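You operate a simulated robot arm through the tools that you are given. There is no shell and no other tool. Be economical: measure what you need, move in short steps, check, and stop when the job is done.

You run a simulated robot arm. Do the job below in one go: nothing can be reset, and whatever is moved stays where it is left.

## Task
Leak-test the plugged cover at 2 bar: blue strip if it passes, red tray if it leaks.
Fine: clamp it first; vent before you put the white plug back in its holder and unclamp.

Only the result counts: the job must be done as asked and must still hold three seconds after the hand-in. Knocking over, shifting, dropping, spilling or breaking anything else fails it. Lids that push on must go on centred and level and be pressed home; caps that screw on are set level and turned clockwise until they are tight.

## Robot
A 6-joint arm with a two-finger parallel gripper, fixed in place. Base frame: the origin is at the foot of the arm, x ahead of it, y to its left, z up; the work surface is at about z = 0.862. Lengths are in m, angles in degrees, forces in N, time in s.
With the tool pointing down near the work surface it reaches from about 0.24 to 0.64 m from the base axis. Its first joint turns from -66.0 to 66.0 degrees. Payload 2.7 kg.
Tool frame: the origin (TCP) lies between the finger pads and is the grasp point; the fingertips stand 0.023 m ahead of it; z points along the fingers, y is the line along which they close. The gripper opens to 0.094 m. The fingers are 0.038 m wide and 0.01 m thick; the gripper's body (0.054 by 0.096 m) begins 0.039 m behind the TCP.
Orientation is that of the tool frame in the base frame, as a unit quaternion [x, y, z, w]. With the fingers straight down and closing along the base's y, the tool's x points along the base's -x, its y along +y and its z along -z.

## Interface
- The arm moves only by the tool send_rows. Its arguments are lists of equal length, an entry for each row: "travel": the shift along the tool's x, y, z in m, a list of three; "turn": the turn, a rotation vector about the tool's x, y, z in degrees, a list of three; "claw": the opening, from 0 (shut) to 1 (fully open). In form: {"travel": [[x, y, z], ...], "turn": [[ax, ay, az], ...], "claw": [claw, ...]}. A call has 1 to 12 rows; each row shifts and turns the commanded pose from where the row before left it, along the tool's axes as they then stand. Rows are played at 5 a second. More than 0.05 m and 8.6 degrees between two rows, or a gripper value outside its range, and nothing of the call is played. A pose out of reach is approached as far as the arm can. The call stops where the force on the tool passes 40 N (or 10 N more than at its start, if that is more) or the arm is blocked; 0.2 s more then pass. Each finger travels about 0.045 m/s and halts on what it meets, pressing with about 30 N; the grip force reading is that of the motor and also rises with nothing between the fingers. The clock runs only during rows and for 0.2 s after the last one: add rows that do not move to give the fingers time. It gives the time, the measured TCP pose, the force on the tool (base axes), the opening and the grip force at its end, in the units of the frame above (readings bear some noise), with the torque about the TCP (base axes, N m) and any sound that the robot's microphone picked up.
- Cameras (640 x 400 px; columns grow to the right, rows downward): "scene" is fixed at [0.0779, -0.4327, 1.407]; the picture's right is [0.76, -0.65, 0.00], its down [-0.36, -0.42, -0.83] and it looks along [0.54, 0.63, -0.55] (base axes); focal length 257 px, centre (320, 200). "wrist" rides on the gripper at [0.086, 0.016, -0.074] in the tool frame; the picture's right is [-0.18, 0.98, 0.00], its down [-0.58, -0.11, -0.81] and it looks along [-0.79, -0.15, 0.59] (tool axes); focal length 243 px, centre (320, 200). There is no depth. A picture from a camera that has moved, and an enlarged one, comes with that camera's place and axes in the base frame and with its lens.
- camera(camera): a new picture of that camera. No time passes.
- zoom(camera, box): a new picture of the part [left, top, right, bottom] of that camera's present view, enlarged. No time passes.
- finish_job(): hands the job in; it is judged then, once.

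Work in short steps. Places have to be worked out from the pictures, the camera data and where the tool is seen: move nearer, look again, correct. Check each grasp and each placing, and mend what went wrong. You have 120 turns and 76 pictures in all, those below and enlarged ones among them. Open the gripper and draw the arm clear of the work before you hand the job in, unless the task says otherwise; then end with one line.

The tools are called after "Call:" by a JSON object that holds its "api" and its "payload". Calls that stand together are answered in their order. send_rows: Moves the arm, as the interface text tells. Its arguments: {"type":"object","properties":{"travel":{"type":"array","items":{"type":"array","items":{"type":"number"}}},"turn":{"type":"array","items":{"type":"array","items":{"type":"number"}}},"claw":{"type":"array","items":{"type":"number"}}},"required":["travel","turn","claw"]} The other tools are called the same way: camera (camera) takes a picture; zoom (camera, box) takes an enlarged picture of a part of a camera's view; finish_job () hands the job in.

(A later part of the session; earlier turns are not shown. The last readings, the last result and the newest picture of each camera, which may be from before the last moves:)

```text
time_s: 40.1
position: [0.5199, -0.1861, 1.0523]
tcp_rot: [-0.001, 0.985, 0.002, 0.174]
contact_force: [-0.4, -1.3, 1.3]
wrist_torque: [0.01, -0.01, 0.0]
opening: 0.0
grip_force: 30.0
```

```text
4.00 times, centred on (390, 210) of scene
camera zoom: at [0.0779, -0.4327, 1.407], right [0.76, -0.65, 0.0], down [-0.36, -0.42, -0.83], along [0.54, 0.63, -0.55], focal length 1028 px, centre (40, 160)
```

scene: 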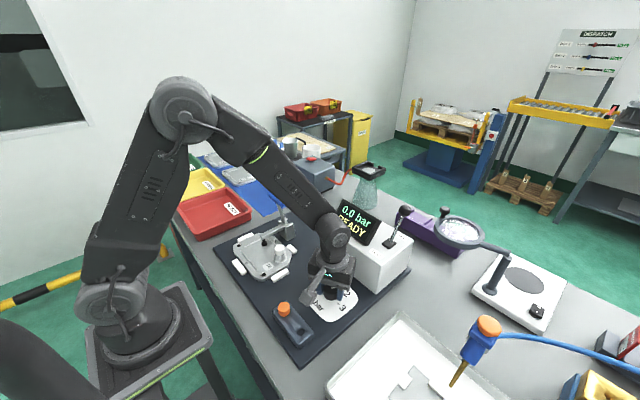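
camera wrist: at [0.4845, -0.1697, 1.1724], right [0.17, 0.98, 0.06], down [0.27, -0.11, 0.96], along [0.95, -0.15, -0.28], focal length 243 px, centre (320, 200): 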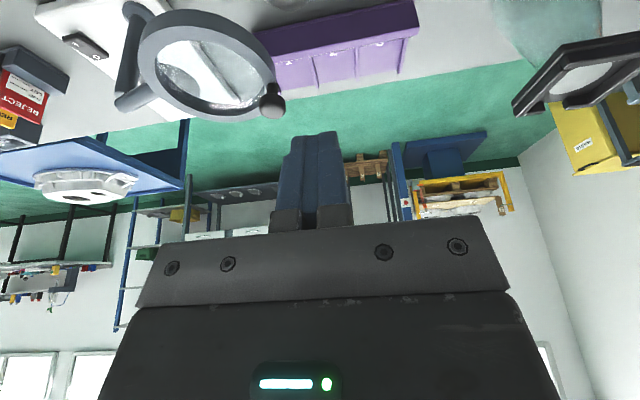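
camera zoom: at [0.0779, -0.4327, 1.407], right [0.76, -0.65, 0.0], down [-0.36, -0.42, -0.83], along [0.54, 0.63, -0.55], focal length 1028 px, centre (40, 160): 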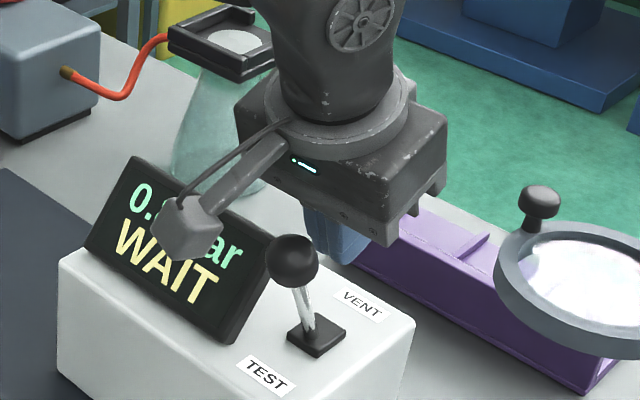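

The lever has flipped to TEST and the display says WAIT. I'll back off upward and wait for the result.

Call:
{"api": "send_rows", "payload": {"travel": [[-0.005, 0, -0.01], [-0.01, 0, -0.04], [0, 0, -0.03], [0, 0, 0], [0, 0, 0], [0, 0, 0], [0, 0, 0], [0, 0, 0], [0, 0, 0], [0, 0, 0], [0, 0, 0], [0, 0, 0]], "turn": [[0, 0, 0], [0, 0, 0], [0, 0, 0], [0, 6.7, 0], [0, 6.7, 0], [0, 6.6, 0], [0, 0, 0], [0, 0, 0], [0, 0, 0], [0, 0, 0], [0, 0, 0], [0, 0, 0]], "claw": [0, 0, 0, 0, 0, 0, 0, 0, 0, 0, 0, 0]}}

Call:
{"api": "zoom", "payload": {"camera": "scene", "box": [310, 160, 470, 260]}}

```text
time_s: 42.7
position: [0.5062, -0.1866, 1.1306]
tcp_rot: [-0.001, 1.0, 0.001, 0.0]
contact_force: [0.0, -0.2, -0.1]
wrist_torque: [-0.04, -0.02, 0.02]
opening: 0.0001
grip_force: 29.9
```

```text
4.00 times, centred on (390, 210) of scene
camera zoom: at [0.0779, -0.4327, 1.407], right [0.76, -0.65, 0.0], down [-0.36, -0.42, -0.83], along [0.54, 0.63, -0.55], focal length 1028 px, centre (40, 160)
```

zoom: 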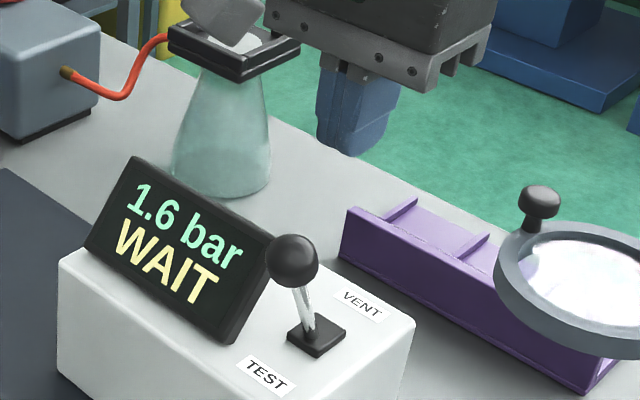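

The pressure is rising (1.6 bar). While waiting I'll move to the -x side of the lever, ready to vent.

Call:
{"api": "send_rows", "payload": {"travel": [[0.03, 0, 0], [0.03, 0, 0], [0.03, 0, 0], [0, 0, 0], [0, 0, 0], [0, 0, 0], [0, 0, 0], [0, 0, 0], [0, 0, 0], [0, 0, 0], [0, 0, 0], [0, 0, 0]], "turn": [[0, 0, 0], [0, 0, 0], [0, 0, 0], [0, 0, 0], [0, 0, 0], [0, 0, 0], [0, 0, 0], [0, 0, 0], [0, 0, 0], [0, 0, 0], [0, 0, 0], [0, 0, 0]], "claw": [0, 0, 0, 0, 0, 0, 0, 0, 0, 0, 0, 0]}}

Call:
{"api": "zoom", "payload": {"camera": "scene", "box": [310, 160, 470, 260]}}

```text
time_s: 45.3
position: [0.4154, -0.1864, 1.131]
tcp_rot: [0.0, 1.0, 0.001, 0.0]
contact_force: [0.4, 0.2, 1.3]
wrist_torque: [-0.03, 0.01, 0.02]
opening: 0.0
grip_force: 29.9
```

```text
4.00 times, centred on (390, 210) of scene
camera zoom: at [0.0779, -0.4327, 1.407], right [0.76, -0.65, 0.0], down [-0.36, -0.42, -0.83], along [0.54, 0.63, -0.55], focal length 1028 px, centre (40, 160)
```

zoom: 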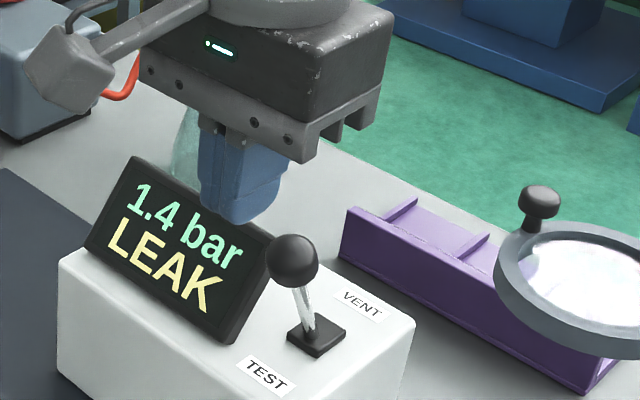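

The display reads LEAK, so the cover goes to the red tray. Next I'll vent: lower at the -x side of the ball and push it +x.

Call:
{"api": "send_rows", "payload": {"travel": [[0, 0, 0.04], [0, 0, 0.04], [0, 0, 0.003], [-0.012, 0, 0], [-0.009, 0, -0.002], [-0.009, 0, -0.002], [-0.009, 0, -0.002], [-0.009, 0, 0], [-0.009, 0, 0.001], [-0.009, 0, 0.002], [-0.009, 0, 0.002], [0, 0, 0]], "turn": [[0, 0, 0], [0, 0, 0], [0, 0, 0], [0, 0, 0], [0, 0, 0], [0, 0, 0], [0, 0, 0], [0, 0, 0], [0, 0, 0], [0, 0, 0], [0, 0, 0], [0, 0, 0]], "claw": [0, 0, 0, 0, 0, 0, 0, 0, 0, 0, 0, 0]}}

Call:
{"api": "zoom", "payload": {"camera": "scene", "box": [310, 160, 470, 260]}}

```text
time_s: 47.9
position: [0.4918, -0.1887, 1.0501]
tcp_rot: [-0.001, 1.0, 0.001, 0.0]
contact_force: [0.1, -0.5, 0.0]
wrist_torque: [0.01, 0.01, 0.0]
opening: 0.0001
grip_force: 29.5
```

```text
4.00 times, centred on (390, 210) of scene
camera zoom: at [0.0779, -0.4327, 1.407], right [0.76, -0.65, 0.0], down [-0.36, -0.42, -0.83], along [0.54, 0.63, -0.55], focal length 1028 px, centre (40, 160)
```

zoom: 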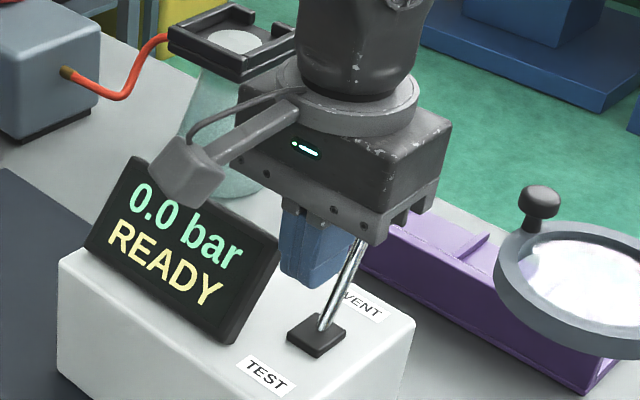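

It's vented: 0.0 bar, READY. Now the white plug. I'll rise and go over for a close look at the plug and holder.

Call:
{"api": "send_rows", "payload": {"travel": [[0.01, 0, -0.04], [0, 0, -0.045], [0.031, 0.029, 0], [0.031, 0.029, 0], [0.031, 0.029, 0], [0.031, 0.029, 0], [0.031, 0.029, 0], [0.031, 0.029, 0], [0.031, 0.029, 0.0], [0, 0, 0.03], [0, 0, 0]], "turn": [[0, 0, 0], [0, 0, 0], [0, 0, 0], [0, 0, 0], [0, 0, 0], [0, 0, 0], [0, 0, 0], [0, 0, 0], [0, 0, 0], [0, 0, 0], [0, 0, 0]], "claw": [0, 0, 0, 0, 0, 0.2, 0.4, 0.5, 0.5, 0.5, 0.5]}}

Call:
{"api": "camera", "payload": {"camera": "wrist"}}

Call:
{"api": "zoom", "payload": {"camera": "wrist", "box": [240, 0, 480, 150]}}

```text
time_s: 50.3
position: [0.2623, 0.0135, 1.1051]
tcp_rot: [-0.001, 1.0, 0.001, 0.0]
contact_force: [0.0, 0.8, -0.4]
wrist_torque: [-0.02, -0.01, -0.01]
opening: 0.0471
grip_force: 0.2
```

```text
34 pictures are left
camera wrist: at [0.1754, 0.0309, 1.1795], right [0.18, 0.98, 0.0], down [0.58, -0.11, 0.81], along [0.79, -0.15, -0.59], focal length 243 px, centre (320, 200)
```

wrist: 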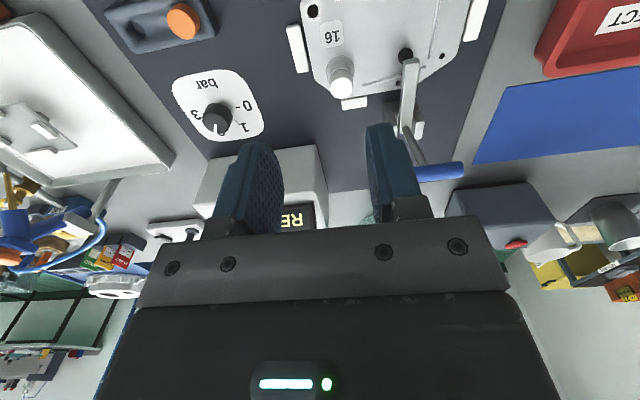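

```text
2.67 times, centred on (360, 75) of wrist
camera zoom: at [0.1754, 0.0309, 1.1795], right [0.18, 0.98, 0.0], down [0.58, -0.11, 0.81], along [0.79, -0.15, -0.59], focal length 647 px, centre (213, 533)
```

zoom: 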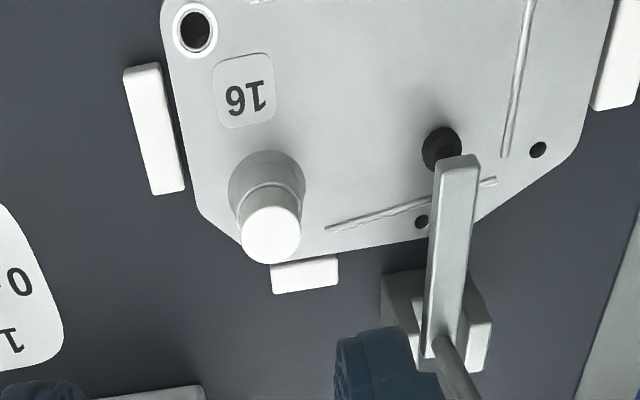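

The plug top is near (0.3275, 0.028, 0.910) and the boss top near z 0.884. The clamp T-bar end at (0.366, 0.065) is close by, so I'll use yaw 45° for clearance and go down partway first.

Call:
{"api": "send_rows", "payload": {"travel": [[-0.033, 0.007, 0], [-0.0322, 0.0072, 0], [0, 0, 0], [0, 0, 0], [0, 0, 0], [0, 0, 0.02], [0, 0, 0.03], [0, 0, 0.03], [0, 0, 0.03], [0, 0, 0]], "turn": [[0, 0, 0], [0, 0, 0], [0, 0, -7.5], [0, 0, -7.5], [0, 0, -7.5], [0, 0, -7.5], [0, 0, -7.5], [0, 0, -7.5], [0, 0, 0], [0, 0, 0]], "claw": [0.5, 0.5, 0.5, 0.5, 0.5, 0.5, 0.5, 0.5, 0.5, 0.5]}}

Call:
{"api": "camera", "payload": {"camera": "wrist"}}

Call:
{"api": "zoom", "payload": {"camera": "scene", "box": [210, 180, 370, 280]}}

```text
time_s: 52.5
position: [0.3301, 0.0295, 0.9963]
tcp_rot: [-0.384, 0.923, 0.001, 0.001]
contact_force: [0.6, -0.2, -0.5]
wrist_torque: [0.01, 0.0, 0.0]
opening: 0.0472
grip_force: 0.1
```

```text
32 pictures are left
camera wrist: at [0.2572, -0.0196, 1.0706], right [-0.57, 0.82, 0.0], down [0.49, 0.33, 0.81], along [0.66, 0.46, -0.59], focal length 243 px, centre (320, 200)
```

wrist: 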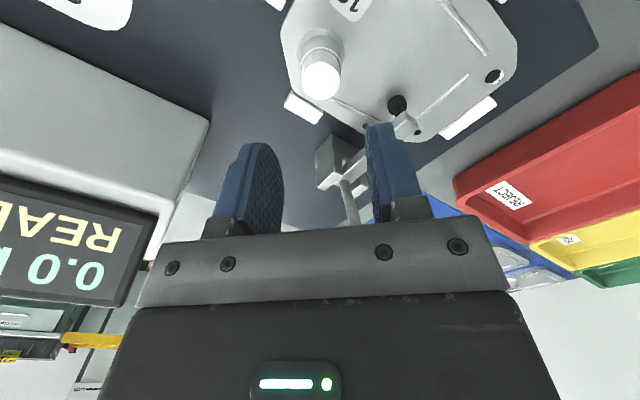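

```text
4.00 times, centred on (290, 230) of scene
camera zoom: at [0.0779, -0.4327, 1.407], right [0.76, -0.65, 0.0], down [-0.36, -0.42, -0.83], along [0.54, 0.63, -0.55], focal length 1028 px, centre (440, 80)
```

zoom: 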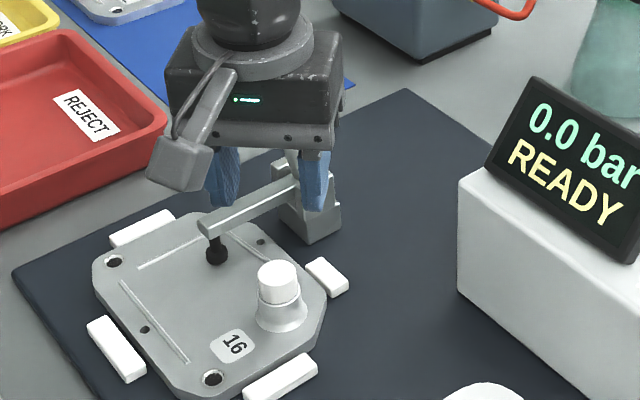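

The plug is at about (0.326, 0.0287). I'll correct by 4 mm, descend to z≈0.911 and grip.

Call:
{"api": "send_rows", "payload": {"travel": [[0.0034, 0.0022, 0.025], [0, 0, 0.03], [0, 0, 0.02], [0, 0, 0.01], [0, 0, 0], [0, 0, 0], [0, 0, 0], [0, 0, 0]], "turn": [[0, 0, 0], [0, 0, 0], [0, 0, 0], [0, 0, 0], [0, 0, 0], [0, 0, 0], [0, 0, 0], [0, 0, 0]], "claw": [0.5, 0.5, 0.5, 0.5, 0.4, 0.3, 0.2, 0.15]}}

Call:
{"api": "camera", "payload": {"camera": "wrist"}}

Call:
{"api": "zoom", "payload": {"camera": "scene", "box": [210, 180, 370, 280]}}

```text
time_s: 54.3
position: [0.3263, 0.029, 0.911]
tcp_rot: [-0.383, 0.924, 0.001, 0.002]
contact_force: [1.2, -0.6, 4.2]
wrist_torque: [-0.06, -0.17, -0.01]
opening: 0.0419
grip_force: 29.4
```

```text
30 pictures are left
camera wrist: at [0.2526, -0.02, 0.9853], right [-0.57, 0.82, 0.0], down [0.49, 0.33, 0.81], along [0.67, 0.46, -0.59], focal length 243 px, centre (320, 200)
```

wrist: 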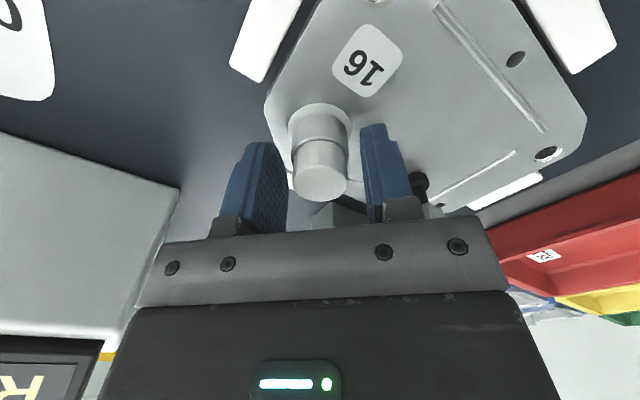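

```text
4.00 times, centred on (290, 230) of scene
camera zoom: at [0.0779, -0.4327, 1.4069], right [0.76, -0.65, 0.0], down [-0.36, -0.42, -0.83], along [0.54, 0.63, -0.55], focal length 1028 px, centre (440, 80)
```

zoom: 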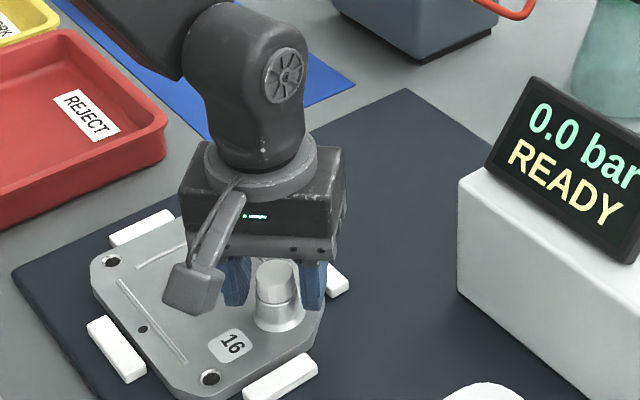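

The fingers stopped at 0.042 on the boss flank, not on the plug. I'll open, raise 10 mm and close again.

Call:
{"api": "send_rows", "payload": {"travel": [[0, 0, 0], [0, 0, -0.01], [0, 0, 0], [0, 0, 0], [0, 0, 0], [0, 0, 0]], "turn": [[0, 0, 0], [0, 0, 0], [0, 0, 0], [0, 0, 0], [0, 0, 0], [0, 0, 0]], "claw": [0.6, 0.5, 0.4, 0.3, 0.2, 0.15]}}

Call:
{"api": "camera", "payload": {"camera": "wrist"}}

```text
time_s: 55.7
position: [0.3242, 0.0294, 0.9215]
tcp_rot: [-0.384, 0.923, 0.0, 0.0]
contact_force: [-0.7, -0.6, -0.3]
wrist_torque: [-0.01, -0.02, 0.0]
opening: 0.0221
grip_force: 29.1
```

```text
28 pictures are left
camera wrist: at [0.2519, -0.0203, 0.9955], right [-0.57, 0.82, 0.0], down [0.49, 0.33, 0.81], along [0.67, 0.46, -0.59], focal length 243 px, centre (320, 200)
```

wrist: 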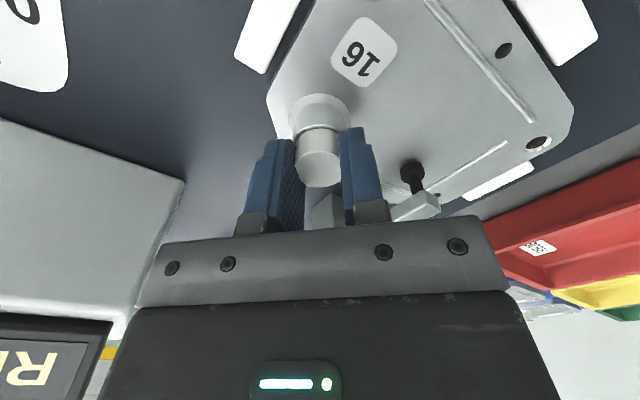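

Now gripping the plug at 0.022. I'll squeeze and pull straight up.

Call:
{"api": "send_rows", "payload": {"travel": [[0, 0, 0], [0, 0, -0.005], [0, 0, -0.01], [0, 0, -0.015], [0, 0, -0.03], [0, 0, -0.04], [0, 0, -0.04], [0, 0, 0]], "turn": [[0, 0, 0], [0, 0, 0], [0, 0, 0], [0, 0, 0], [0, 0, 0], [0, 0, 0], [0, 0, 0], [0, 0, 0]], "claw": [0, 0, 0, 0, 0, 0, 0, 0]}}

Call:
{"api": "zoom", "payload": {"camera": "scene", "box": [210, 150, 370, 250]}}

```text
time_s: 57.5
position: [0.3231, 0.0304, 1.061]
tcp_rot: [-0.384, 0.923, 0.0, 0.001]
contact_force: [-0.4, 0.4, -0.4]
wrist_torque: [0.02, 0.01, -0.01]
opening: 0.0219
grip_force: 30.4
```

```text
4.00 times, centred on (290, 200) of scene
camera zoom: at [0.0779, -0.4327, 1.407], right [0.76, -0.65, 0.0], down [-0.36, -0.42, -0.83], along [0.54, 0.63, -0.55], focal length 1028 px, centre (440, 200)
```

zoom: 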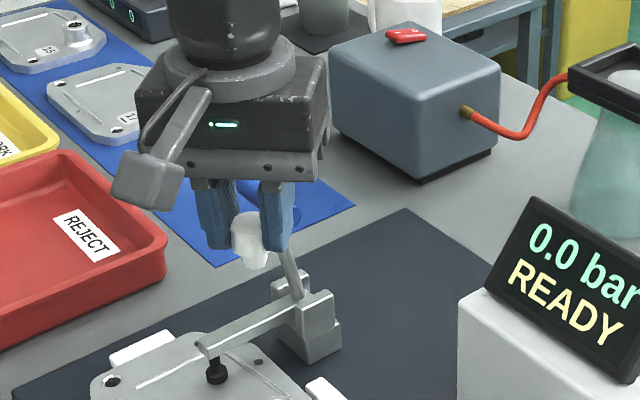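

The plug is held. I'll carry it above the empty holder hole, near (0.240, -0.182), and look closely.

Call:
{"api": "send_rows", "payload": {"travel": [[0.0417, -0.0182, 0], [0.0417, -0.0182, 0], [0.0417, -0.0182, 0], [0.0417, -0.0182, 0], [0.0417, -0.0182, 0], [0, 0, 0.03], [0, 0, 0.03], [0, 0, 0]], "turn": [[0, 0, 0], [0, 0, 0], [0, 0, 0], [0, 0, 0], [0, 0, 0], [0, 0, 0], [0, 0, 0], [0, 0, 0]], "claw": [0, 0, 0, 0, 0, 0, 0, 0]}}

Call:
{"api": "camera", "payload": {"camera": "wrist"}}

Call:
{"api": "zoom", "payload": {"camera": "scene", "box": [240, 260, 340, 360]}}

```text
time_s: 59.3
position: [0.2416, -0.181, 1.0]
tcp_rot: [-0.384, 0.923, 0.0, 0.001]
contact_force: [-0.1, 0.9, 0.4]
wrist_torque: [-0.01, 0.0, 0.02]
opening: 0.0222
grip_force: 30.2
```

```text
26 pictures are left
camera wrist: at [0.1691, -0.231, 1.0744], right [-0.57, 0.82, 0.0], down [0.49, 0.33, 0.81], along [0.67, 0.46, -0.59], focal length 243 px, centre (320, 200)
```

wrist: 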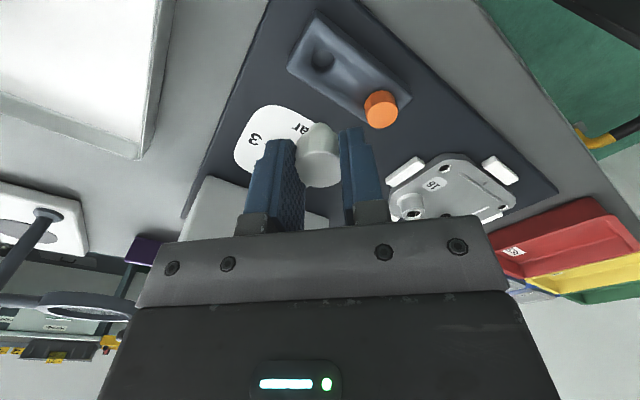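

```text
4.00 times, centred on (290, 310) of scene
camera zoom: at [0.0779, -0.4327, 1.407], right [0.76, -0.65, 0.0], down [-0.36, -0.42, -0.83], along [0.54, 0.63, -0.55], focal length 1028 px, centre (440, -240)
```

zoom: 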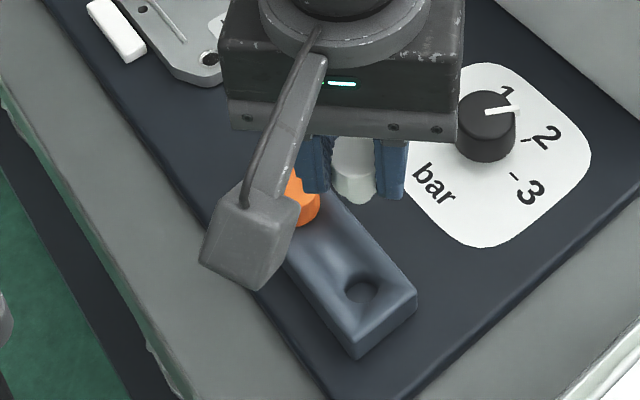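

Call:
{"api": "zoom", "payload": {"camera": "wrist", "box": [270, 0, 430, 140]}}

```text
2.86 times, centred on (350, 70) of wrist
camera zoom: at [0.1691, -0.231, 1.0744], right [-0.57, 0.82, 0.0], down [0.49, 0.33, 0.81], along [0.67, 0.46, -0.59], focal length 693 px, centre (234, 571)
```

zoom: 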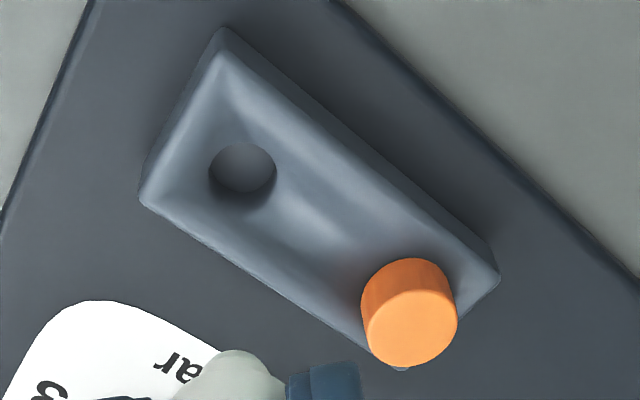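

The hole centre is about (0.239, -0.1815) with its rim near z≈0.878. I'll correct slightly, lower so the stem is just above it, and look again.

Call:
{"api": "send_rows", "payload": {"travel": [[0.0022, 0.0015, 0.02], [0, 0, 0.02], [0, 0, 0.013], [0, 0, 0]], "turn": [[0, 0, 0], [0, 0, 0], [0, 0, 0], [0, 0, 0]], "claw": [0, 0, 0, 0]}}

Call:
{"api": "zoom", "payload": {"camera": "wrist", "box": [220, 0, 460, 200]}}

Call:
{"api": "zoom", "payload": {"camera": "scene", "box": [270, 280, 350, 360]}}

```text
time_s: 60.3
position: [0.2403, -0.1825, 0.9463]
tcp_rot: [-0.384, 0.923, 0.0, 0.001]
contact_force: [-0.4, -0.5, 1.1]
wrist_torque: [-0.03, 0.03, 0.01]
opening: 0.0222
grip_force: 30.8
```

```text
2.00 times, centred on (340, 100) of wrist
camera zoom: at [0.1678, -0.2319, 1.0203], right [-0.57, 0.82, 0.0], down [0.49, 0.33, 0.81], along [0.67, 0.46, -0.59], focal length 485 px, centre (280, 400)
```

zoom: 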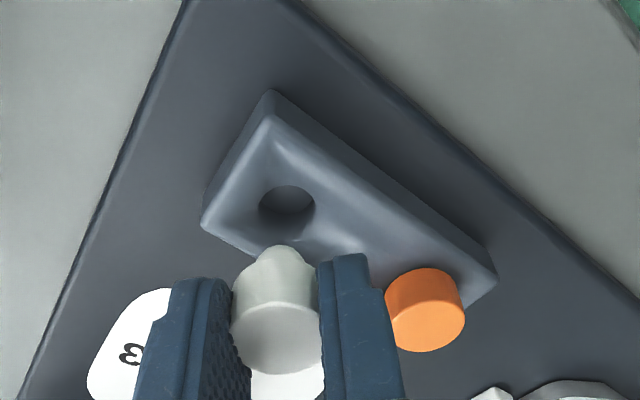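

```text
5.00 times, centred on (310, 320) of scene
camera zoom: at [0.0779, -0.4327, 1.407], right [0.76, -0.65, 0.0], down [-0.36, -0.42, -0.83], along [0.54, 0.63, -0.55], focal length 1285 px, centre (370, -400)
```

zoom: 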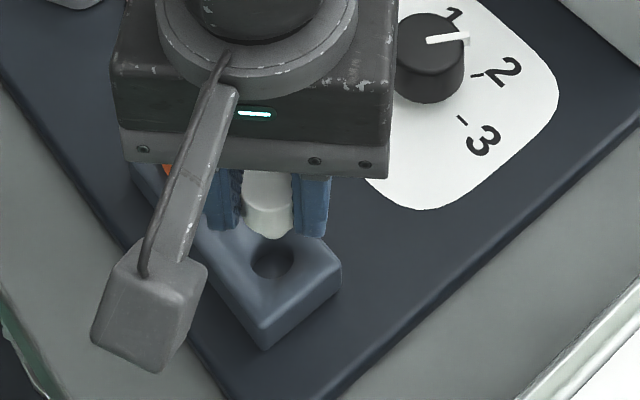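

The stem is nearly over the hole, needing about a 1 mm correction. I'll descend slowly with the force watched.

Call:
{"api": "send_rows", "payload": {"travel": [[0.0009, 0.001, 0.004], [0, 0, 0.005], [0, 0, 0.004], [0, 0, 0.003], [0, 0, 0]], "turn": [[0, 0, 0], [0, 0, 0], [0, 0, 0], [0, 0, 0], [0, 0, 0]], "claw": [0, 0, 0, 0, 0]}}

Call:
{"api": "zoom", "payload": {"camera": "wrist", "box": [220, 0, 460, 200]}}

Call:
{"api": "zoom", "payload": {"camera": "scene", "box": [270, 280, 350, 360]}}

```text
time_s: 61.5
position: [0.2397, -0.1835, 0.931]
tcp_rot: [-0.383, 0.924, 0.0, 0.002]
contact_force: [0.5, -0.2, 0.0]
wrist_torque: [-0.01, -0.01, -0.01]
opening: 0.0219
grip_force: 29.7
```

```text
2.00 times, centred on (340, 100) of wrist
camera zoom: at [0.1665, -0.2322, 1.0052], right [-0.57, 0.82, 0.0], down [0.49, 0.33, 0.81], along [0.66, 0.46, -0.59], focal length 485 px, centre (280, 400)
```

zoom: 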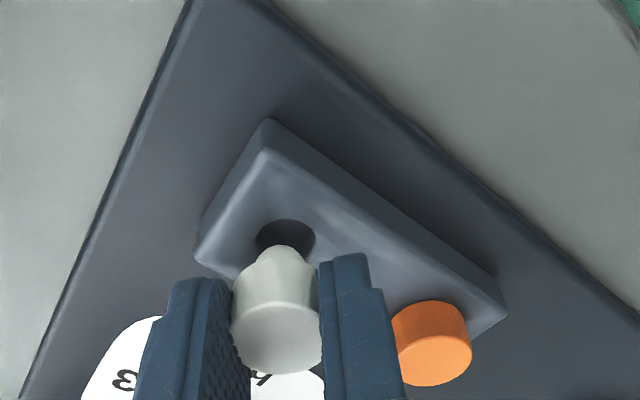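

```text
5.00 times, centred on (310, 320) of scene
camera zoom: at [0.0779, -0.4327, 1.407], right [0.76, -0.65, 0.0], down [-0.36, -0.42, -0.83], along [0.54, 0.63, -0.55], focal length 1285 px, centre (370, -400)
```

zoom: 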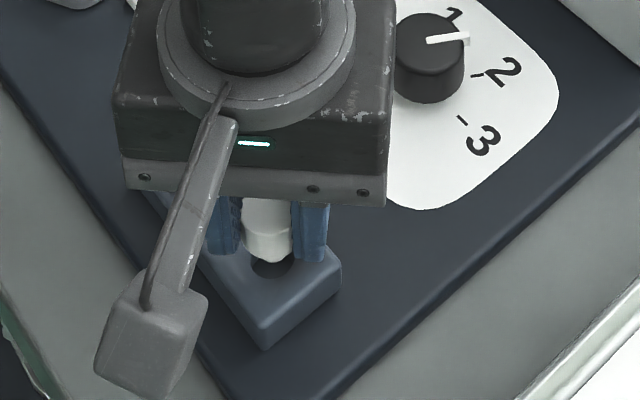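

The estimates put the plug within about 2 mm, with the stem tip about 13 mm above the rim. I'll nudge 1.5 mm and go further down, then check again.

Call:
{"api": "send_rows", "payload": {"travel": [[-0.0015, 0.0002, 0.003], [0, 0, 0.004], [0, 0, 0.003], [0, 0, 0]], "turn": [[0, 0, 0], [0, 0, 0], [0, 0, 0], [0, 0, 0]], "claw": [0, 0, 0, 0]}}

Call:
{"api": "zoom", "payload": {"camera": "wrist", "box": [240, 40, 400, 200]}}

```text
time_s: 62.5
position: [0.2394, -0.1832, 0.9195]
tcp_rot: [-0.383, 0.924, 0.0, 0.001]
contact_force: [-0.7, 0.3, 0.3]
wrist_torque: [0.0, -0.01, 0.01]
opening: 0.0219
grip_force: 30.3
```

```text
2.50 times, centred on (320, 120) of wrist
camera zoom: at [0.167, -0.2316, 0.9952], right [-0.57, 0.82, 0.0], down [0.49, 0.33, 0.81], along [0.66, 0.46, -0.59], focal length 606 px, centre (320, 400)
```

zoom: 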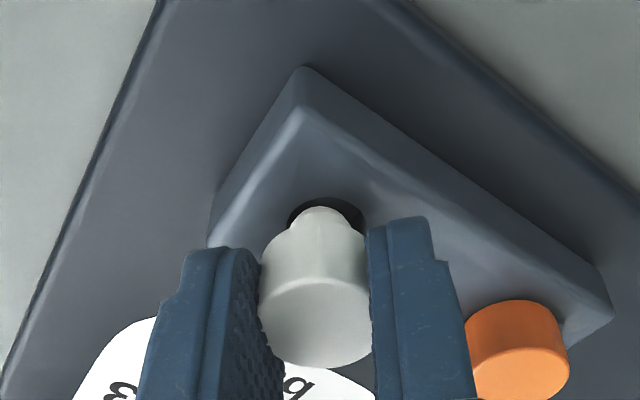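

The stem is centred over the hole. I'll lower until contact.

Call:
{"api": "send_rows", "payload": {"travel": [[0, 0.0003, 0.003], [0, 0, 0.003], [0, 0, 0.002], [0, 0, 0.002], [0, 0, 0]], "turn": [[0, 0, 0], [0, 0, 0], [0, 0, 0], [0, 0, 0], [0, 0, 0]], "claw": [0, 0, 0, 0, 0]}}

Call:
{"api": "zoom", "payload": {"camera": "wrist", "box": [240, 40, 400, 200]}}

```text
time_s: 63.7
position: [0.2385, -0.1831, 0.9102]
tcp_rot: [-0.383, 0.924, 0.0, 0.001]
contact_force: [-0.2, -0.1, -0.2]
wrist_torque: [-0.03, -0.04, -0.01]
opening: 0.0222
grip_force: 29.9
```

```text
2.50 times, centred on (320, 120) of wrist
camera zoom: at [0.1667, -0.2313, 0.9857], right [-0.57, 0.82, 0.0], down [0.49, 0.33, 0.81], along [0.66, 0.46, -0.59], focal length 606 px, centre (320, 400)
```

zoom: 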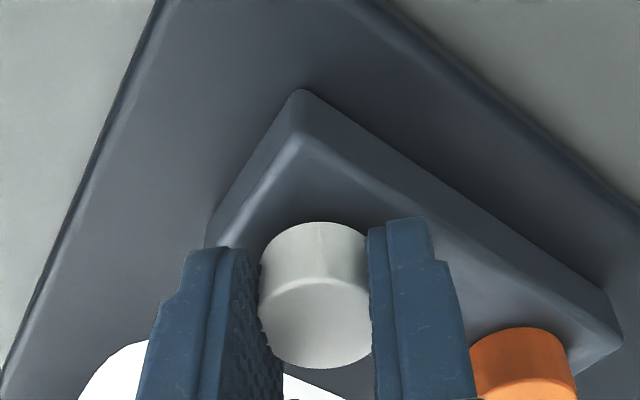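

The stem has gone into the hole. A few millimetres more until it seats.

Call:
{"api": "send_rows", "payload": {"travel": [[0, 0, 0.002], [0, 0, 0.002], [0, 0, 0.002], [0, 0, 0.001], [0, 0, 0]], "turn": [[0, 0, 0], [0, 0, 0], [0, 0, 0], [0, 0, 0], [0, 0, 0]], "claw": [0, 0, 0, 0, 0]}}

```text
time_s: 64.9
position: [0.2397, -0.1825, 0.9056]
tcp_rot: [-0.383, 0.924, 0.0, 0.001]
contact_force: [-4.9, 3.7, 39.3]
wrist_torque: [0.18, 0.48, -0.01]
opening: 0.0222
grip_force: 30.2
```

It seats at z≈0.906 with 39 N. I'll release, rise and check.

Call:
{"api": "send_rows", "payload": {"travel": [[0, 0, -0.001], [0, 0, 0], [0, 0, 0], [0, 0, -0.03], [0, 0, -0.045], [0, 0, -0.045], [0, 0, -0.03], [0, 0, 0]], "turn": [[0, 0, 0], [0, 0, 0], [0, 0, 0], [0, 0, 0], [0, 0, 0], [0, 0, 0], [0, 0, 0], [0, 0, 0]], "claw": [0.3, 0.45, 0.45, 0.45, 0.45, 0.45, 0.45, 0.45]}}

Call:
{"api": "zoom", "payload": {"camera": "wrist", "box": [240, 0, 480, 150]}}

```text
time_s: 66.7
position: [0.2391, -0.1808, 1.0574]
tcp_rot: [-0.383, 0.924, 0.0, 0.001]
contact_force: [0.2, 0.3, 0.2]
wrist_torque: [-0.02, 0.03, -0.02]
opening: 0.0422
grip_force: 0.1
```

```text
2.67 times, centred on (360, 75) of wrist
camera zoom: at [0.166, -0.2309, 1.1309], right [-0.57, 0.82, 0.0], down [0.49, 0.33, 0.81], along [0.66, 0.46, -0.59], focal length 647 px, centre (213, 533)
```

zoom: 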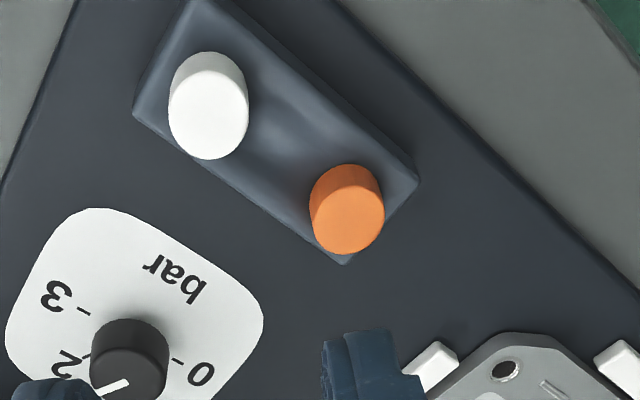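

The white plug sits in its holder beside the orange one. Now I'll unclamp: go to the -x side of the T-bar and push it back +x with closed fingers.

Call:
{"api": "send_rows", "payload": {"travel": [[0, 0, -0.005], [0, 0, -0.005], [0, 0, -0.005], [0, 0, -0.005], [0, 0, -0.005], [0, 0, -0.005], [-0.0116, 0.041, 0], [-0.0116, 0.041, 0], [-0.0116, 0.041, 0], [-0.0116, 0.041, 0], [-0.0116, 0.041, 0], [-0.0116, 0.041, 0]], "turn": [[0, 0, 7.5], [0, 0, 7.5], [0, 0, 7.5], [0, 0, 7.5], [0, 0, 7.5], [0, 0, 7.5], [0, 0, 0], [0, 0, 0], [0, 0, 0], [0, 0, 0], [0, 0, 0], [0, 0, 0]], "claw": [0.4, 0.3, 0.2, 0.1, 0, 0, 0, 0, 0, 0, 0, 0]}}

Call:
{"api": "send_rows", "payload": {"travel": [[-0.0005, 0.04, 0], [0, 0, 0.03], [0, 0, 0.03], [0, 0, 0.02], [0, 0, 0]], "turn": [[0, 0, 0], [0, 0, 0], [0, 0, 0], [0, 0, 0], [0, 0, 0]], "claw": [0, 0, 0, 0, 0]}}

Call:
{"api": "zoom", "payload": {"camera": "scene", "box": [210, 150, 370, 250]}}

```text
time_s: 69.3
position: [0.3056, 0.0661, 1.0861]
tcp_rot: [-0.001, 1.0, 0.001, 0.0]
contact_force: [-0.7, 0.6, -0.6]
wrist_torque: [0.0, -0.03, 0.01]
opening: 0.0
grip_force: 30.2
```

```text
time_s: 70.5
position: [0.3074, 0.1046, 1.0049]
tcp_rot: [-0.001, 1.0, 0.001, 0.0]
contact_force: [-0.6, 0.4, 1.1]
wrist_torque: [-0.01, -0.01, -0.01]
opening: 0.0001
grip_force: 29.8
```

```text
4.00 times, centred on (290, 200) of scene
camera zoom: at [0.0779, -0.4327, 1.407], right [0.76, -0.65, 0.0], down [-0.36, -0.42, -0.83], along [0.54, 0.63, -0.55], focal length 1028 px, centre (440, 200)
```

zoom: 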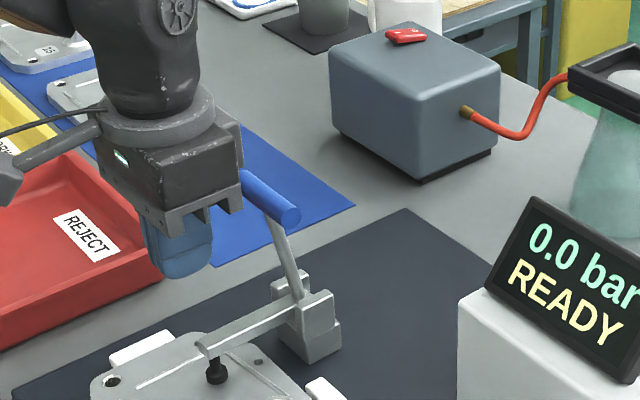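

In position; now I'll push +x.

Call:
{"api": "send_rows", "payload": {"travel": [[-0.02, 0, 0], [-0.01, 0, 0], [-0.008, 0, 0], [-0.01, 0, 0], [-0.01, 0, 0], [-0.01, 0, 0], [-0.01, 0, 0], [-0.01, 0, 0.003], [-0.01, 0, 0.003], [-0.01, 0, 0.004], [0, 0, 0]], "turn": [[0, 0, 0], [0, 0, 0], [0, 0, 0], [0, 0, 0], [0, 0, 0], [0, 0, 0], [0, 0, 0], [0, 0, 0], [0, 0, 0], [0, 0, 0], [0, 0, 0]], "claw": [0, 0, 0, 0, 0, 0, 0, 0, 0, 0, 0]}}

Call:
{"api": "zoom", "payload": {"camera": "scene", "box": [210, 150, 370, 250]}}

```text
time_s: 72.9
position: [0.4163, 0.1055, 0.9955]
tcp_rot: [-0.001, 1.0, 0.001, 0.001]
contact_force: [-0.7, -1.1, 0.8]
wrist_torque: [0.04, 0.04, -0.01]
opening: 0.0
grip_force: 29.9
```

```text
4.00 times, centred on (290, 200) of scene
camera zoom: at [0.0779, -0.4327, 1.407], right [0.76, -0.65, 0.0], down [-0.36, -0.42, -0.83], along [0.54, 0.63, -0.55], focal length 1028 px, centre (440, 200)
```

zoom: 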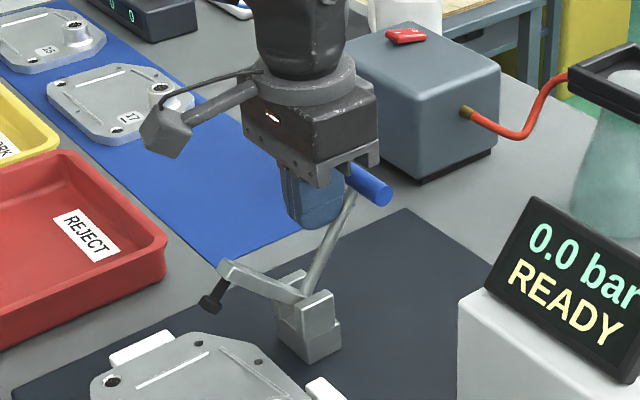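

Unclamped and swinging open. I'll push further along the arc.

Call:
{"api": "send_rows", "payload": {"travel": [[-0.008, 0, 0.003], [-0.008, 0, 0.004], [-0.008, 0, 0.005], [0, 0, 0], [0.01, 0, -0.02], [0, 0, -0.03], [-0.03, 0, 0], [-0.025, 0, 0], [0, 0, 0]], "turn": [[0, 0, 0], [0, 0, 0], [0, 0, 0], [0, 0, 0], [0, 0, 0], [0, 0, 0], [0, 0, 0], [0, 0, 0], [0, 0, 0]], "claw": [0, 0, 0, 0, 0, 0, 0, 0, 0]}}

Call:
{"api": "zoom", "payload": {"camera": "scene", "box": [210, 150, 370, 250]}}

```text
time_s: 74.9
position: [0.4865, 0.1031, 1.0342]
tcp_rot: [-0.001, 1.0, 0.0, 0.0]
contact_force: [-0.5, 0.2, -0.7]
wrist_torque: [0.0, -0.01, -0.03]
opening: 0.0
grip_force: 30.2
```

```text
4.00 times, centred on (290, 200) of scene
camera zoom: at [0.0779, -0.4327, 1.407], right [0.76, -0.65, 0.0], down [-0.36, -0.42, -0.83], along [0.54, 0.63, -0.55], focal length 1028 px, centre (440, 200)
```

zoom: 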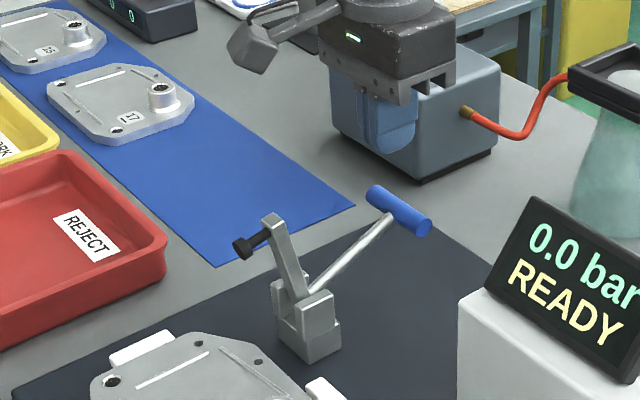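

The clamp is fully open as it was originally. The cover (about 0.12 × 0.165) is too wide to grasp across, so I'll lift it by the boss, with the fingers closing toward its centre of mass (yaw ≈34°). I'll go above the boss and look.

Call:
{"api": "send_rows", "payload": {"travel": [[0, 0, -0.045], [0, 0, -0.04], [0.04, -0.0186, 0], [0.04, -0.0186, 0], [0.04, -0.0186, 0], [0.04, -0.0186, 0], [0, 0, 0], [0, 0, 0.02], [0, 0, 0.02], [0, 0, 0.03], [0, 0, 0.02], [0, 0, 0]], "turn": [[0, 0, 0], [0, 0, 0], [0, 0, 0], [0, 0, 0], [0, 0, 0], [0, 0, 0], [0, 0, -8.5], [0, 0, -8.5], [0, 0, -8.5], [0, 0, -8.5], [0, 0, 0], [0, 0, 0]], "claw": [0, 0, 0, 0, 0.3, 0.6, 0.7, 0.7, 0.7, 0.7, 0.7, 0.7]}}

Call:
{"api": "camera", "payload": {"camera": "wrist"}}

Call:
{"api": "zoom", "payload": {"camera": "scene", "box": [225, 215, 305, 295]}}

```text
time_s: 77.5
position: [0.3244, 0.0307, 1.0271]
tcp_rot: [-0.294, 0.956, 0.0, 0.001]
contact_force: [0.0, -0.4, 0.5]
wrist_torque: [-0.01, 0.03, 0.0]
opening: 0.0658
grip_force: 0.0
```

```text
13 pictures are left
camera wrist: at [0.2436, -0.0055, 1.103], right [-0.4, 0.92, 0.0], down [0.54, 0.24, 0.81], along [0.74, 0.32, -0.59], focal length 243 px, centre (320, 200)
```

wrist: 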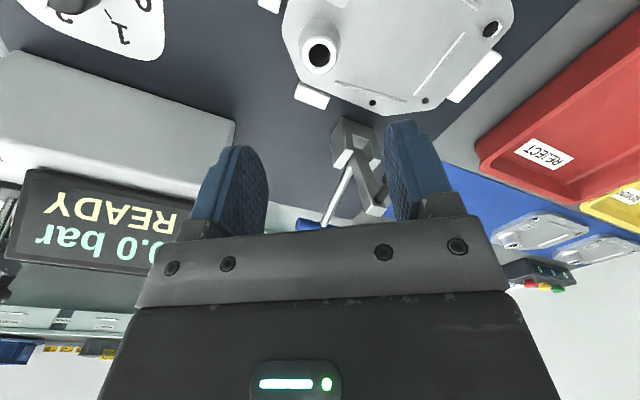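

```text
5.00 times, centred on (265, 255) of scene
camera zoom: at [0.0779, -0.4327, 1.407], right [0.76, -0.65, 0.0], down [-0.36, -0.42, -0.83], along [0.54, 0.63, -0.55], focal length 1285 px, centre (595, -75)
```

zoom: 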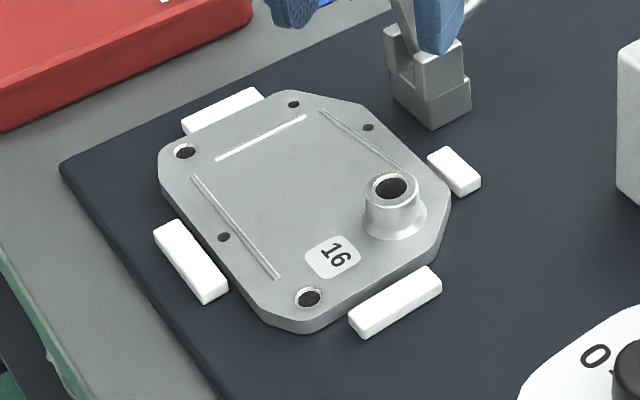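

The boss is a roughly 0.030 cylinder on a flared skirt. I'll probe the heights by closing gently, starting at TCP z≈0.917.

Call:
{"api": "send_rows", "payload": {"travel": [[0, 0, 0.04], [0, 0, 0.04], [0, 0, 0.02], [0, 0, 0.01], [0, 0, 0], [0, 0, 0], [0, 0, 0], [0, 0, 0]], "turn": [[0, 0, 0], [0, 0, 0], [0, 0, 0], [0, 0, 0], [0, 0, 0], [0, 0, 0], [0, 0, 0], [0, 0, 0]], "claw": [0.7, 0.7, 0.7, 0.7, 0.5, 0.35, 0.25, 0.25]}}

```text
time_s: 79.3
position: [0.3261, 0.0306, 0.9184]
tcp_rot: [-0.293, 0.956, 0.0, 0.0]
contact_force: [0.8, 0.5, -0.3]
wrist_torque: [-0.12, -0.09, -0.01]
opening: 0.0407
grip_force: 30.4
```

The boss measures 0.0407 here and was 0.0419 lower, so it's a slightly tapered boss that can be gripped. I'll open, go lower (z≈0.906) and grip firmly.

Call:
{"api": "send_rows", "payload": {"travel": [[0, 0, 0], [0, 0, 0.007], [0, 0, 0.005], [0, 0, 0], [0, 0, 0], [0, 0, 0], [0, 0, 0]], "turn": [[0, 0, 0], [0, 0, 0], [0, 0, 0], [0, 0, 0], [0, 0, 0], [0, 0, 0], [0, 0, 0]], "claw": [0.6, 0.6, 0.6, 0.4, 0.2, 0, 0]}}

Call:
{"api": "camera", "payload": {"camera": "wrist"}}

```text
time_s: 80.9
position: [0.3261, 0.0307, 0.9061]
tcp_rot: [-0.293, 0.956, 0.001, 0.001]
contact_force: [0.7, 0.0, 1.0]
wrist_torque: [-0.07, -0.18, -0.04]
opening: 0.041
grip_force: 30.0
```

```text
11 pictures are left
camera wrist: at [0.2448, -0.0044, 0.9812], right [-0.4, 0.92, 0.0], down [0.54, 0.23, 0.81], along [0.74, 0.32, -0.59], focal length 243 px, centre (320, 200)
```

wrist: 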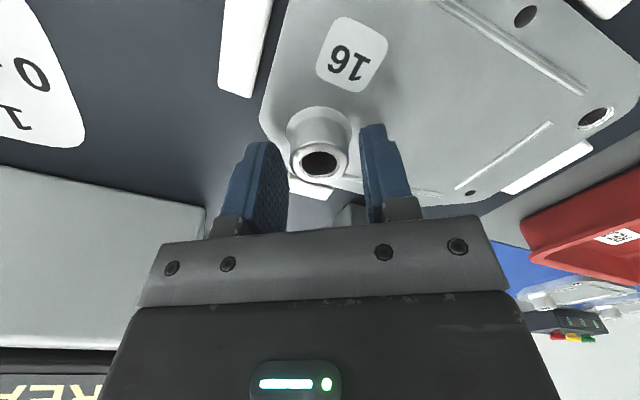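

The opening readings (0.0419 at yaw 45°, 0.041 at yaw 34°, boss ≈0.030 wide) suggest the boss resists like a square of about 0.0296 side. I'll open, turn to yaw 0 and grip its flat faces.

Call:
{"api": "send_rows", "payload": {"travel": [[0, 0, 0], [0, 0, -0.003], [0, 0, 0], [0, 0, 0], [0, 0, 0], [0, 0, 0.002], [0, 0, 0], [0, 0, 0], [0, 0, 0], [0, 0, 0]], "turn": [[0, 0, 0], [0, 0, 0], [0, 0, 8.5], [0, 0, 8.5], [0, 0, 8.5], [0, 0, 8.5], [0, 0, 0], [0, 0, 0], [0, 0, 0], [0, 0, 0]], "claw": [0.65, 0.65, 0.65, 0.65, 0.65, 0.65, 0.4, 0.2, 0, 0]}}

```text
time_s: 83.1
position: [0.3272, 0.0298, 0.9063]
tcp_rot: [-0.002, 1.0, 0.001, 0.0]
contact_force: [0.6, -0.1, 0.4]
wrist_torque: [-0.11, -0.03, -0.12]
opening: 0.03
grip_force: 30.2
```

The opening is 0.030, so it's a flat-face grip. I'll lift gently to clear the locators and check.

Call:
{"api": "send_rows", "payload": {"travel": [[0, 0, -0.003], [0, 0, -0.005], [0, 0, -0.008], [0, 0, -0.012], [0, 0, -0.015], [0, 0, 0]], "turn": [[0, 0, 0], [0, 0, 0], [0, 0, 0], [0, 0, 0], [0, 0, 0], [0, 0, 0]], "claw": [0, 0, 0, 0, 0, 0]}}

Call:
{"api": "zoom", "payload": {"camera": "scene", "box": [140, 140, 340, 290]}}

```text
time_s: 84.5
position: [0.326, 0.0308, 0.951]
tcp_rot: [-0.001, 1.0, 0.001, 0.001]
contact_force: [0.2, -0.4, -2.3]
wrist_torque: [-0.16, -0.11, 0.01]
opening: 0.0299
grip_force: 30.0
```

```text
2.67 times, centred on (240, 215) of scene
camera zoom: at [0.078, -0.4327, 1.407], right [0.76, -0.65, 0.0], down [-0.36, -0.42, -0.83], along [0.54, 0.63, -0.55], focal length 685 px, centre (533, 160)
```

zoom: 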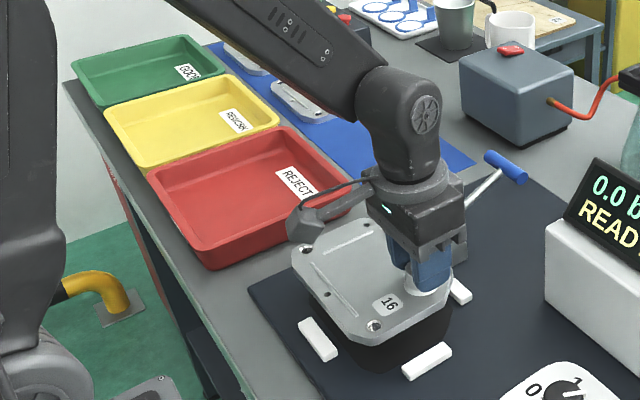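

Lifted level and holding 2.3 N. The clamp bolt overhangs the cover's +x edge, so I'll shift 4 cm in -x before rising, then carry it toward the red tray. I judge the tray's rim centre at about (0.271, 0.363) and the rim at z≈0.89.

Call:
{"api": "send_rows", "payload": {"travel": [[0.015, 0, 0], [0.02, 0, 0], [0.005, 0, -0.02], [0, 0, -0.04], [0, 0, -0.04], [0, 0.04, 0], [0, 0.04, 0], [0, 0.04, 0], [0, 0.04, 0], [-0.004, 0.04, 0], [-0.004, 0.04, 0], [-0.004, 0.04, 0]], "turn": [[0, 0, 0], [0, 0, 0], [0, 0, 0], [0, 0, 0], [0, 0, 0], [0, 0, 0], [0, 0, 0], [0, 0, 0], [0, 0, 0], [0, 0, 0], [0, 0, 0], [0, 0, 0]], "claw": [0, 0, 0, 0, 0, 0, 0, 0, 0, 0, 0, 0]}}

Call:
{"api": "zoom", "payload": {"camera": "scene", "box": [120, 110, 320, 260]}}

```text
time_s: 87.1
position: [0.2973, 0.3113, 1.0495]
tcp_rot: [0.0, 1.0, 0.001, 0.0]
contact_force: [0.3, 0.2, -2.9]
wrist_torque: [-0.16, -0.07, 0.01]
opening: 0.0299
grip_force: 30.1
```

```text
2.67 times, centred on (220, 185) of scene
camera zoom: at [0.0779, -0.4326, 1.407], right [0.76, -0.65, 0.0], down [-0.36, -0.42, -0.83], along [0.54, 0.63, -0.55], focal length 685 px, centre (587, 240)
```

zoom: 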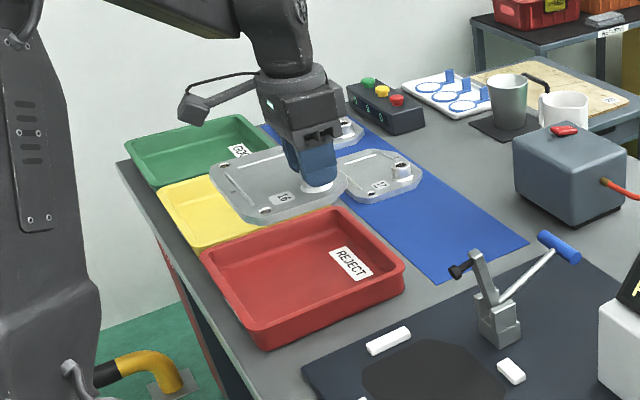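

There's now a clear view of the tray. I'll zoom in to find its inner floor limits before lowering.

Call:
{"api": "zoom", "payload": {"camera": "scene", "box": [190, 180, 280, 245]}}

```text
6.15 times, centred on (235, 212) of scene
camera zoom: at [0.0779, -0.4326, 1.407], right [0.76, -0.65, 0.0], down [-0.36, -0.42, -0.83], along [0.54, 0.63, -0.55], focal length 1581 px, centre (843, 123)
```

zoom: 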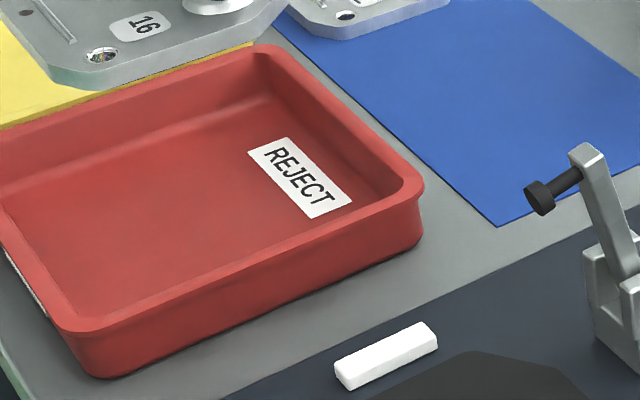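

I judge the tray floor centre at about (0.266, 0.353), so the boss target is about (0.2935, 0.302). I'll adjust and lower to just above the rim for a check.

Call:
{"api": "send_rows", "payload": {"travel": [[0.004, -0.0095, 0.03], [0, 0, 0.04], [0, 0, 0.03], [0, 0, 0]], "turn": [[0, 0, 0], [0, 0, 0], [0, 0, 0], [0, 0, 0]], "claw": [0, 0, 0, 0]}}

Call:
{"api": "zoom", "payload": {"camera": "scene", "box": [180, 165, 290, 245]}}

```text
time_s: 88.1
position: [0.2921, 0.3006, 0.9508]
tcp_rot: [-0.001, 1.0, 0.001, 0.0]
contact_force: [0.4, 0.2, -3.3]
wrist_torque: [-0.16, -0.09, -0.01]
opening: 0.0301
grip_force: 30.5
```

```text
5.00 times, centred on (235, 205) of scene
camera zoom: at [0.078, -0.4326, 1.407], right [0.76, -0.65, 0.0], down [-0.36, -0.42, -0.83], along [0.54, 0.63, -0.55], focal length 1285 px, centre (745, 175)
```

zoom: 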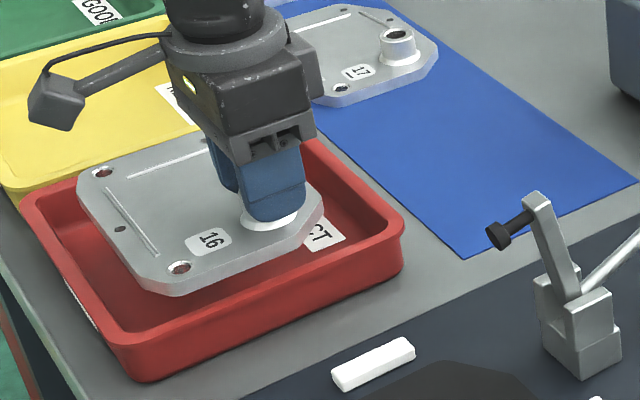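

The cover is well inside the rim on all sides, spanning about y 0.268–0.433 and x 0.203–0.326. I'll lower to the floor.

Call:
{"api": "send_rows", "payload": {"travel": [[0, 0, 0.02], [0, 0, 0.012], [0, 0, 0.004], [0, 0, 0.003], [0, 0, 0.002], [0, 0, 0]], "turn": [[0, 0, 0], [0, 0, 0], [0, 0, 0], [0, 0, 0], [0, 0, 0], [0, 0, 0]], "claw": [0, 0, 0, 0, 0, 0]}}

```text
time_s: 88.7
position: [0.2934, 0.3032, 0.9254]
tcp_rot: [-0.001, 1.0, 0.006, 0.004]
contact_force: [-1.1, 2.0, 5.5]
wrist_torque: [-0.36, 0.26, -0.04]
opening: 0.0329
grip_force: 30.1
stopped in row 3: the force on the tool passed its limit at 53 N (the readings are from after the stop); the commanded pose is now the measured one
```

Contact came early, at TCP z≈0.925. I'll look.

Call:
{"api": "zoom", "payload": {"camera": "scene", "box": [180, 165, 290, 245]}}

```text
5.00 times, centred on (235, 205) of scene
camera zoom: at [0.0779, -0.4327, 1.407], right [0.76, -0.65, 0.0], down [-0.36, -0.42, -0.83], along [0.54, 0.63, -0.55], focal length 1285 px, centre (745, 175)
```

zoom: 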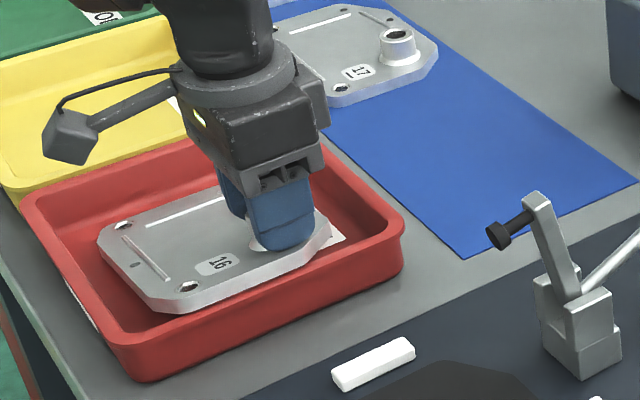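

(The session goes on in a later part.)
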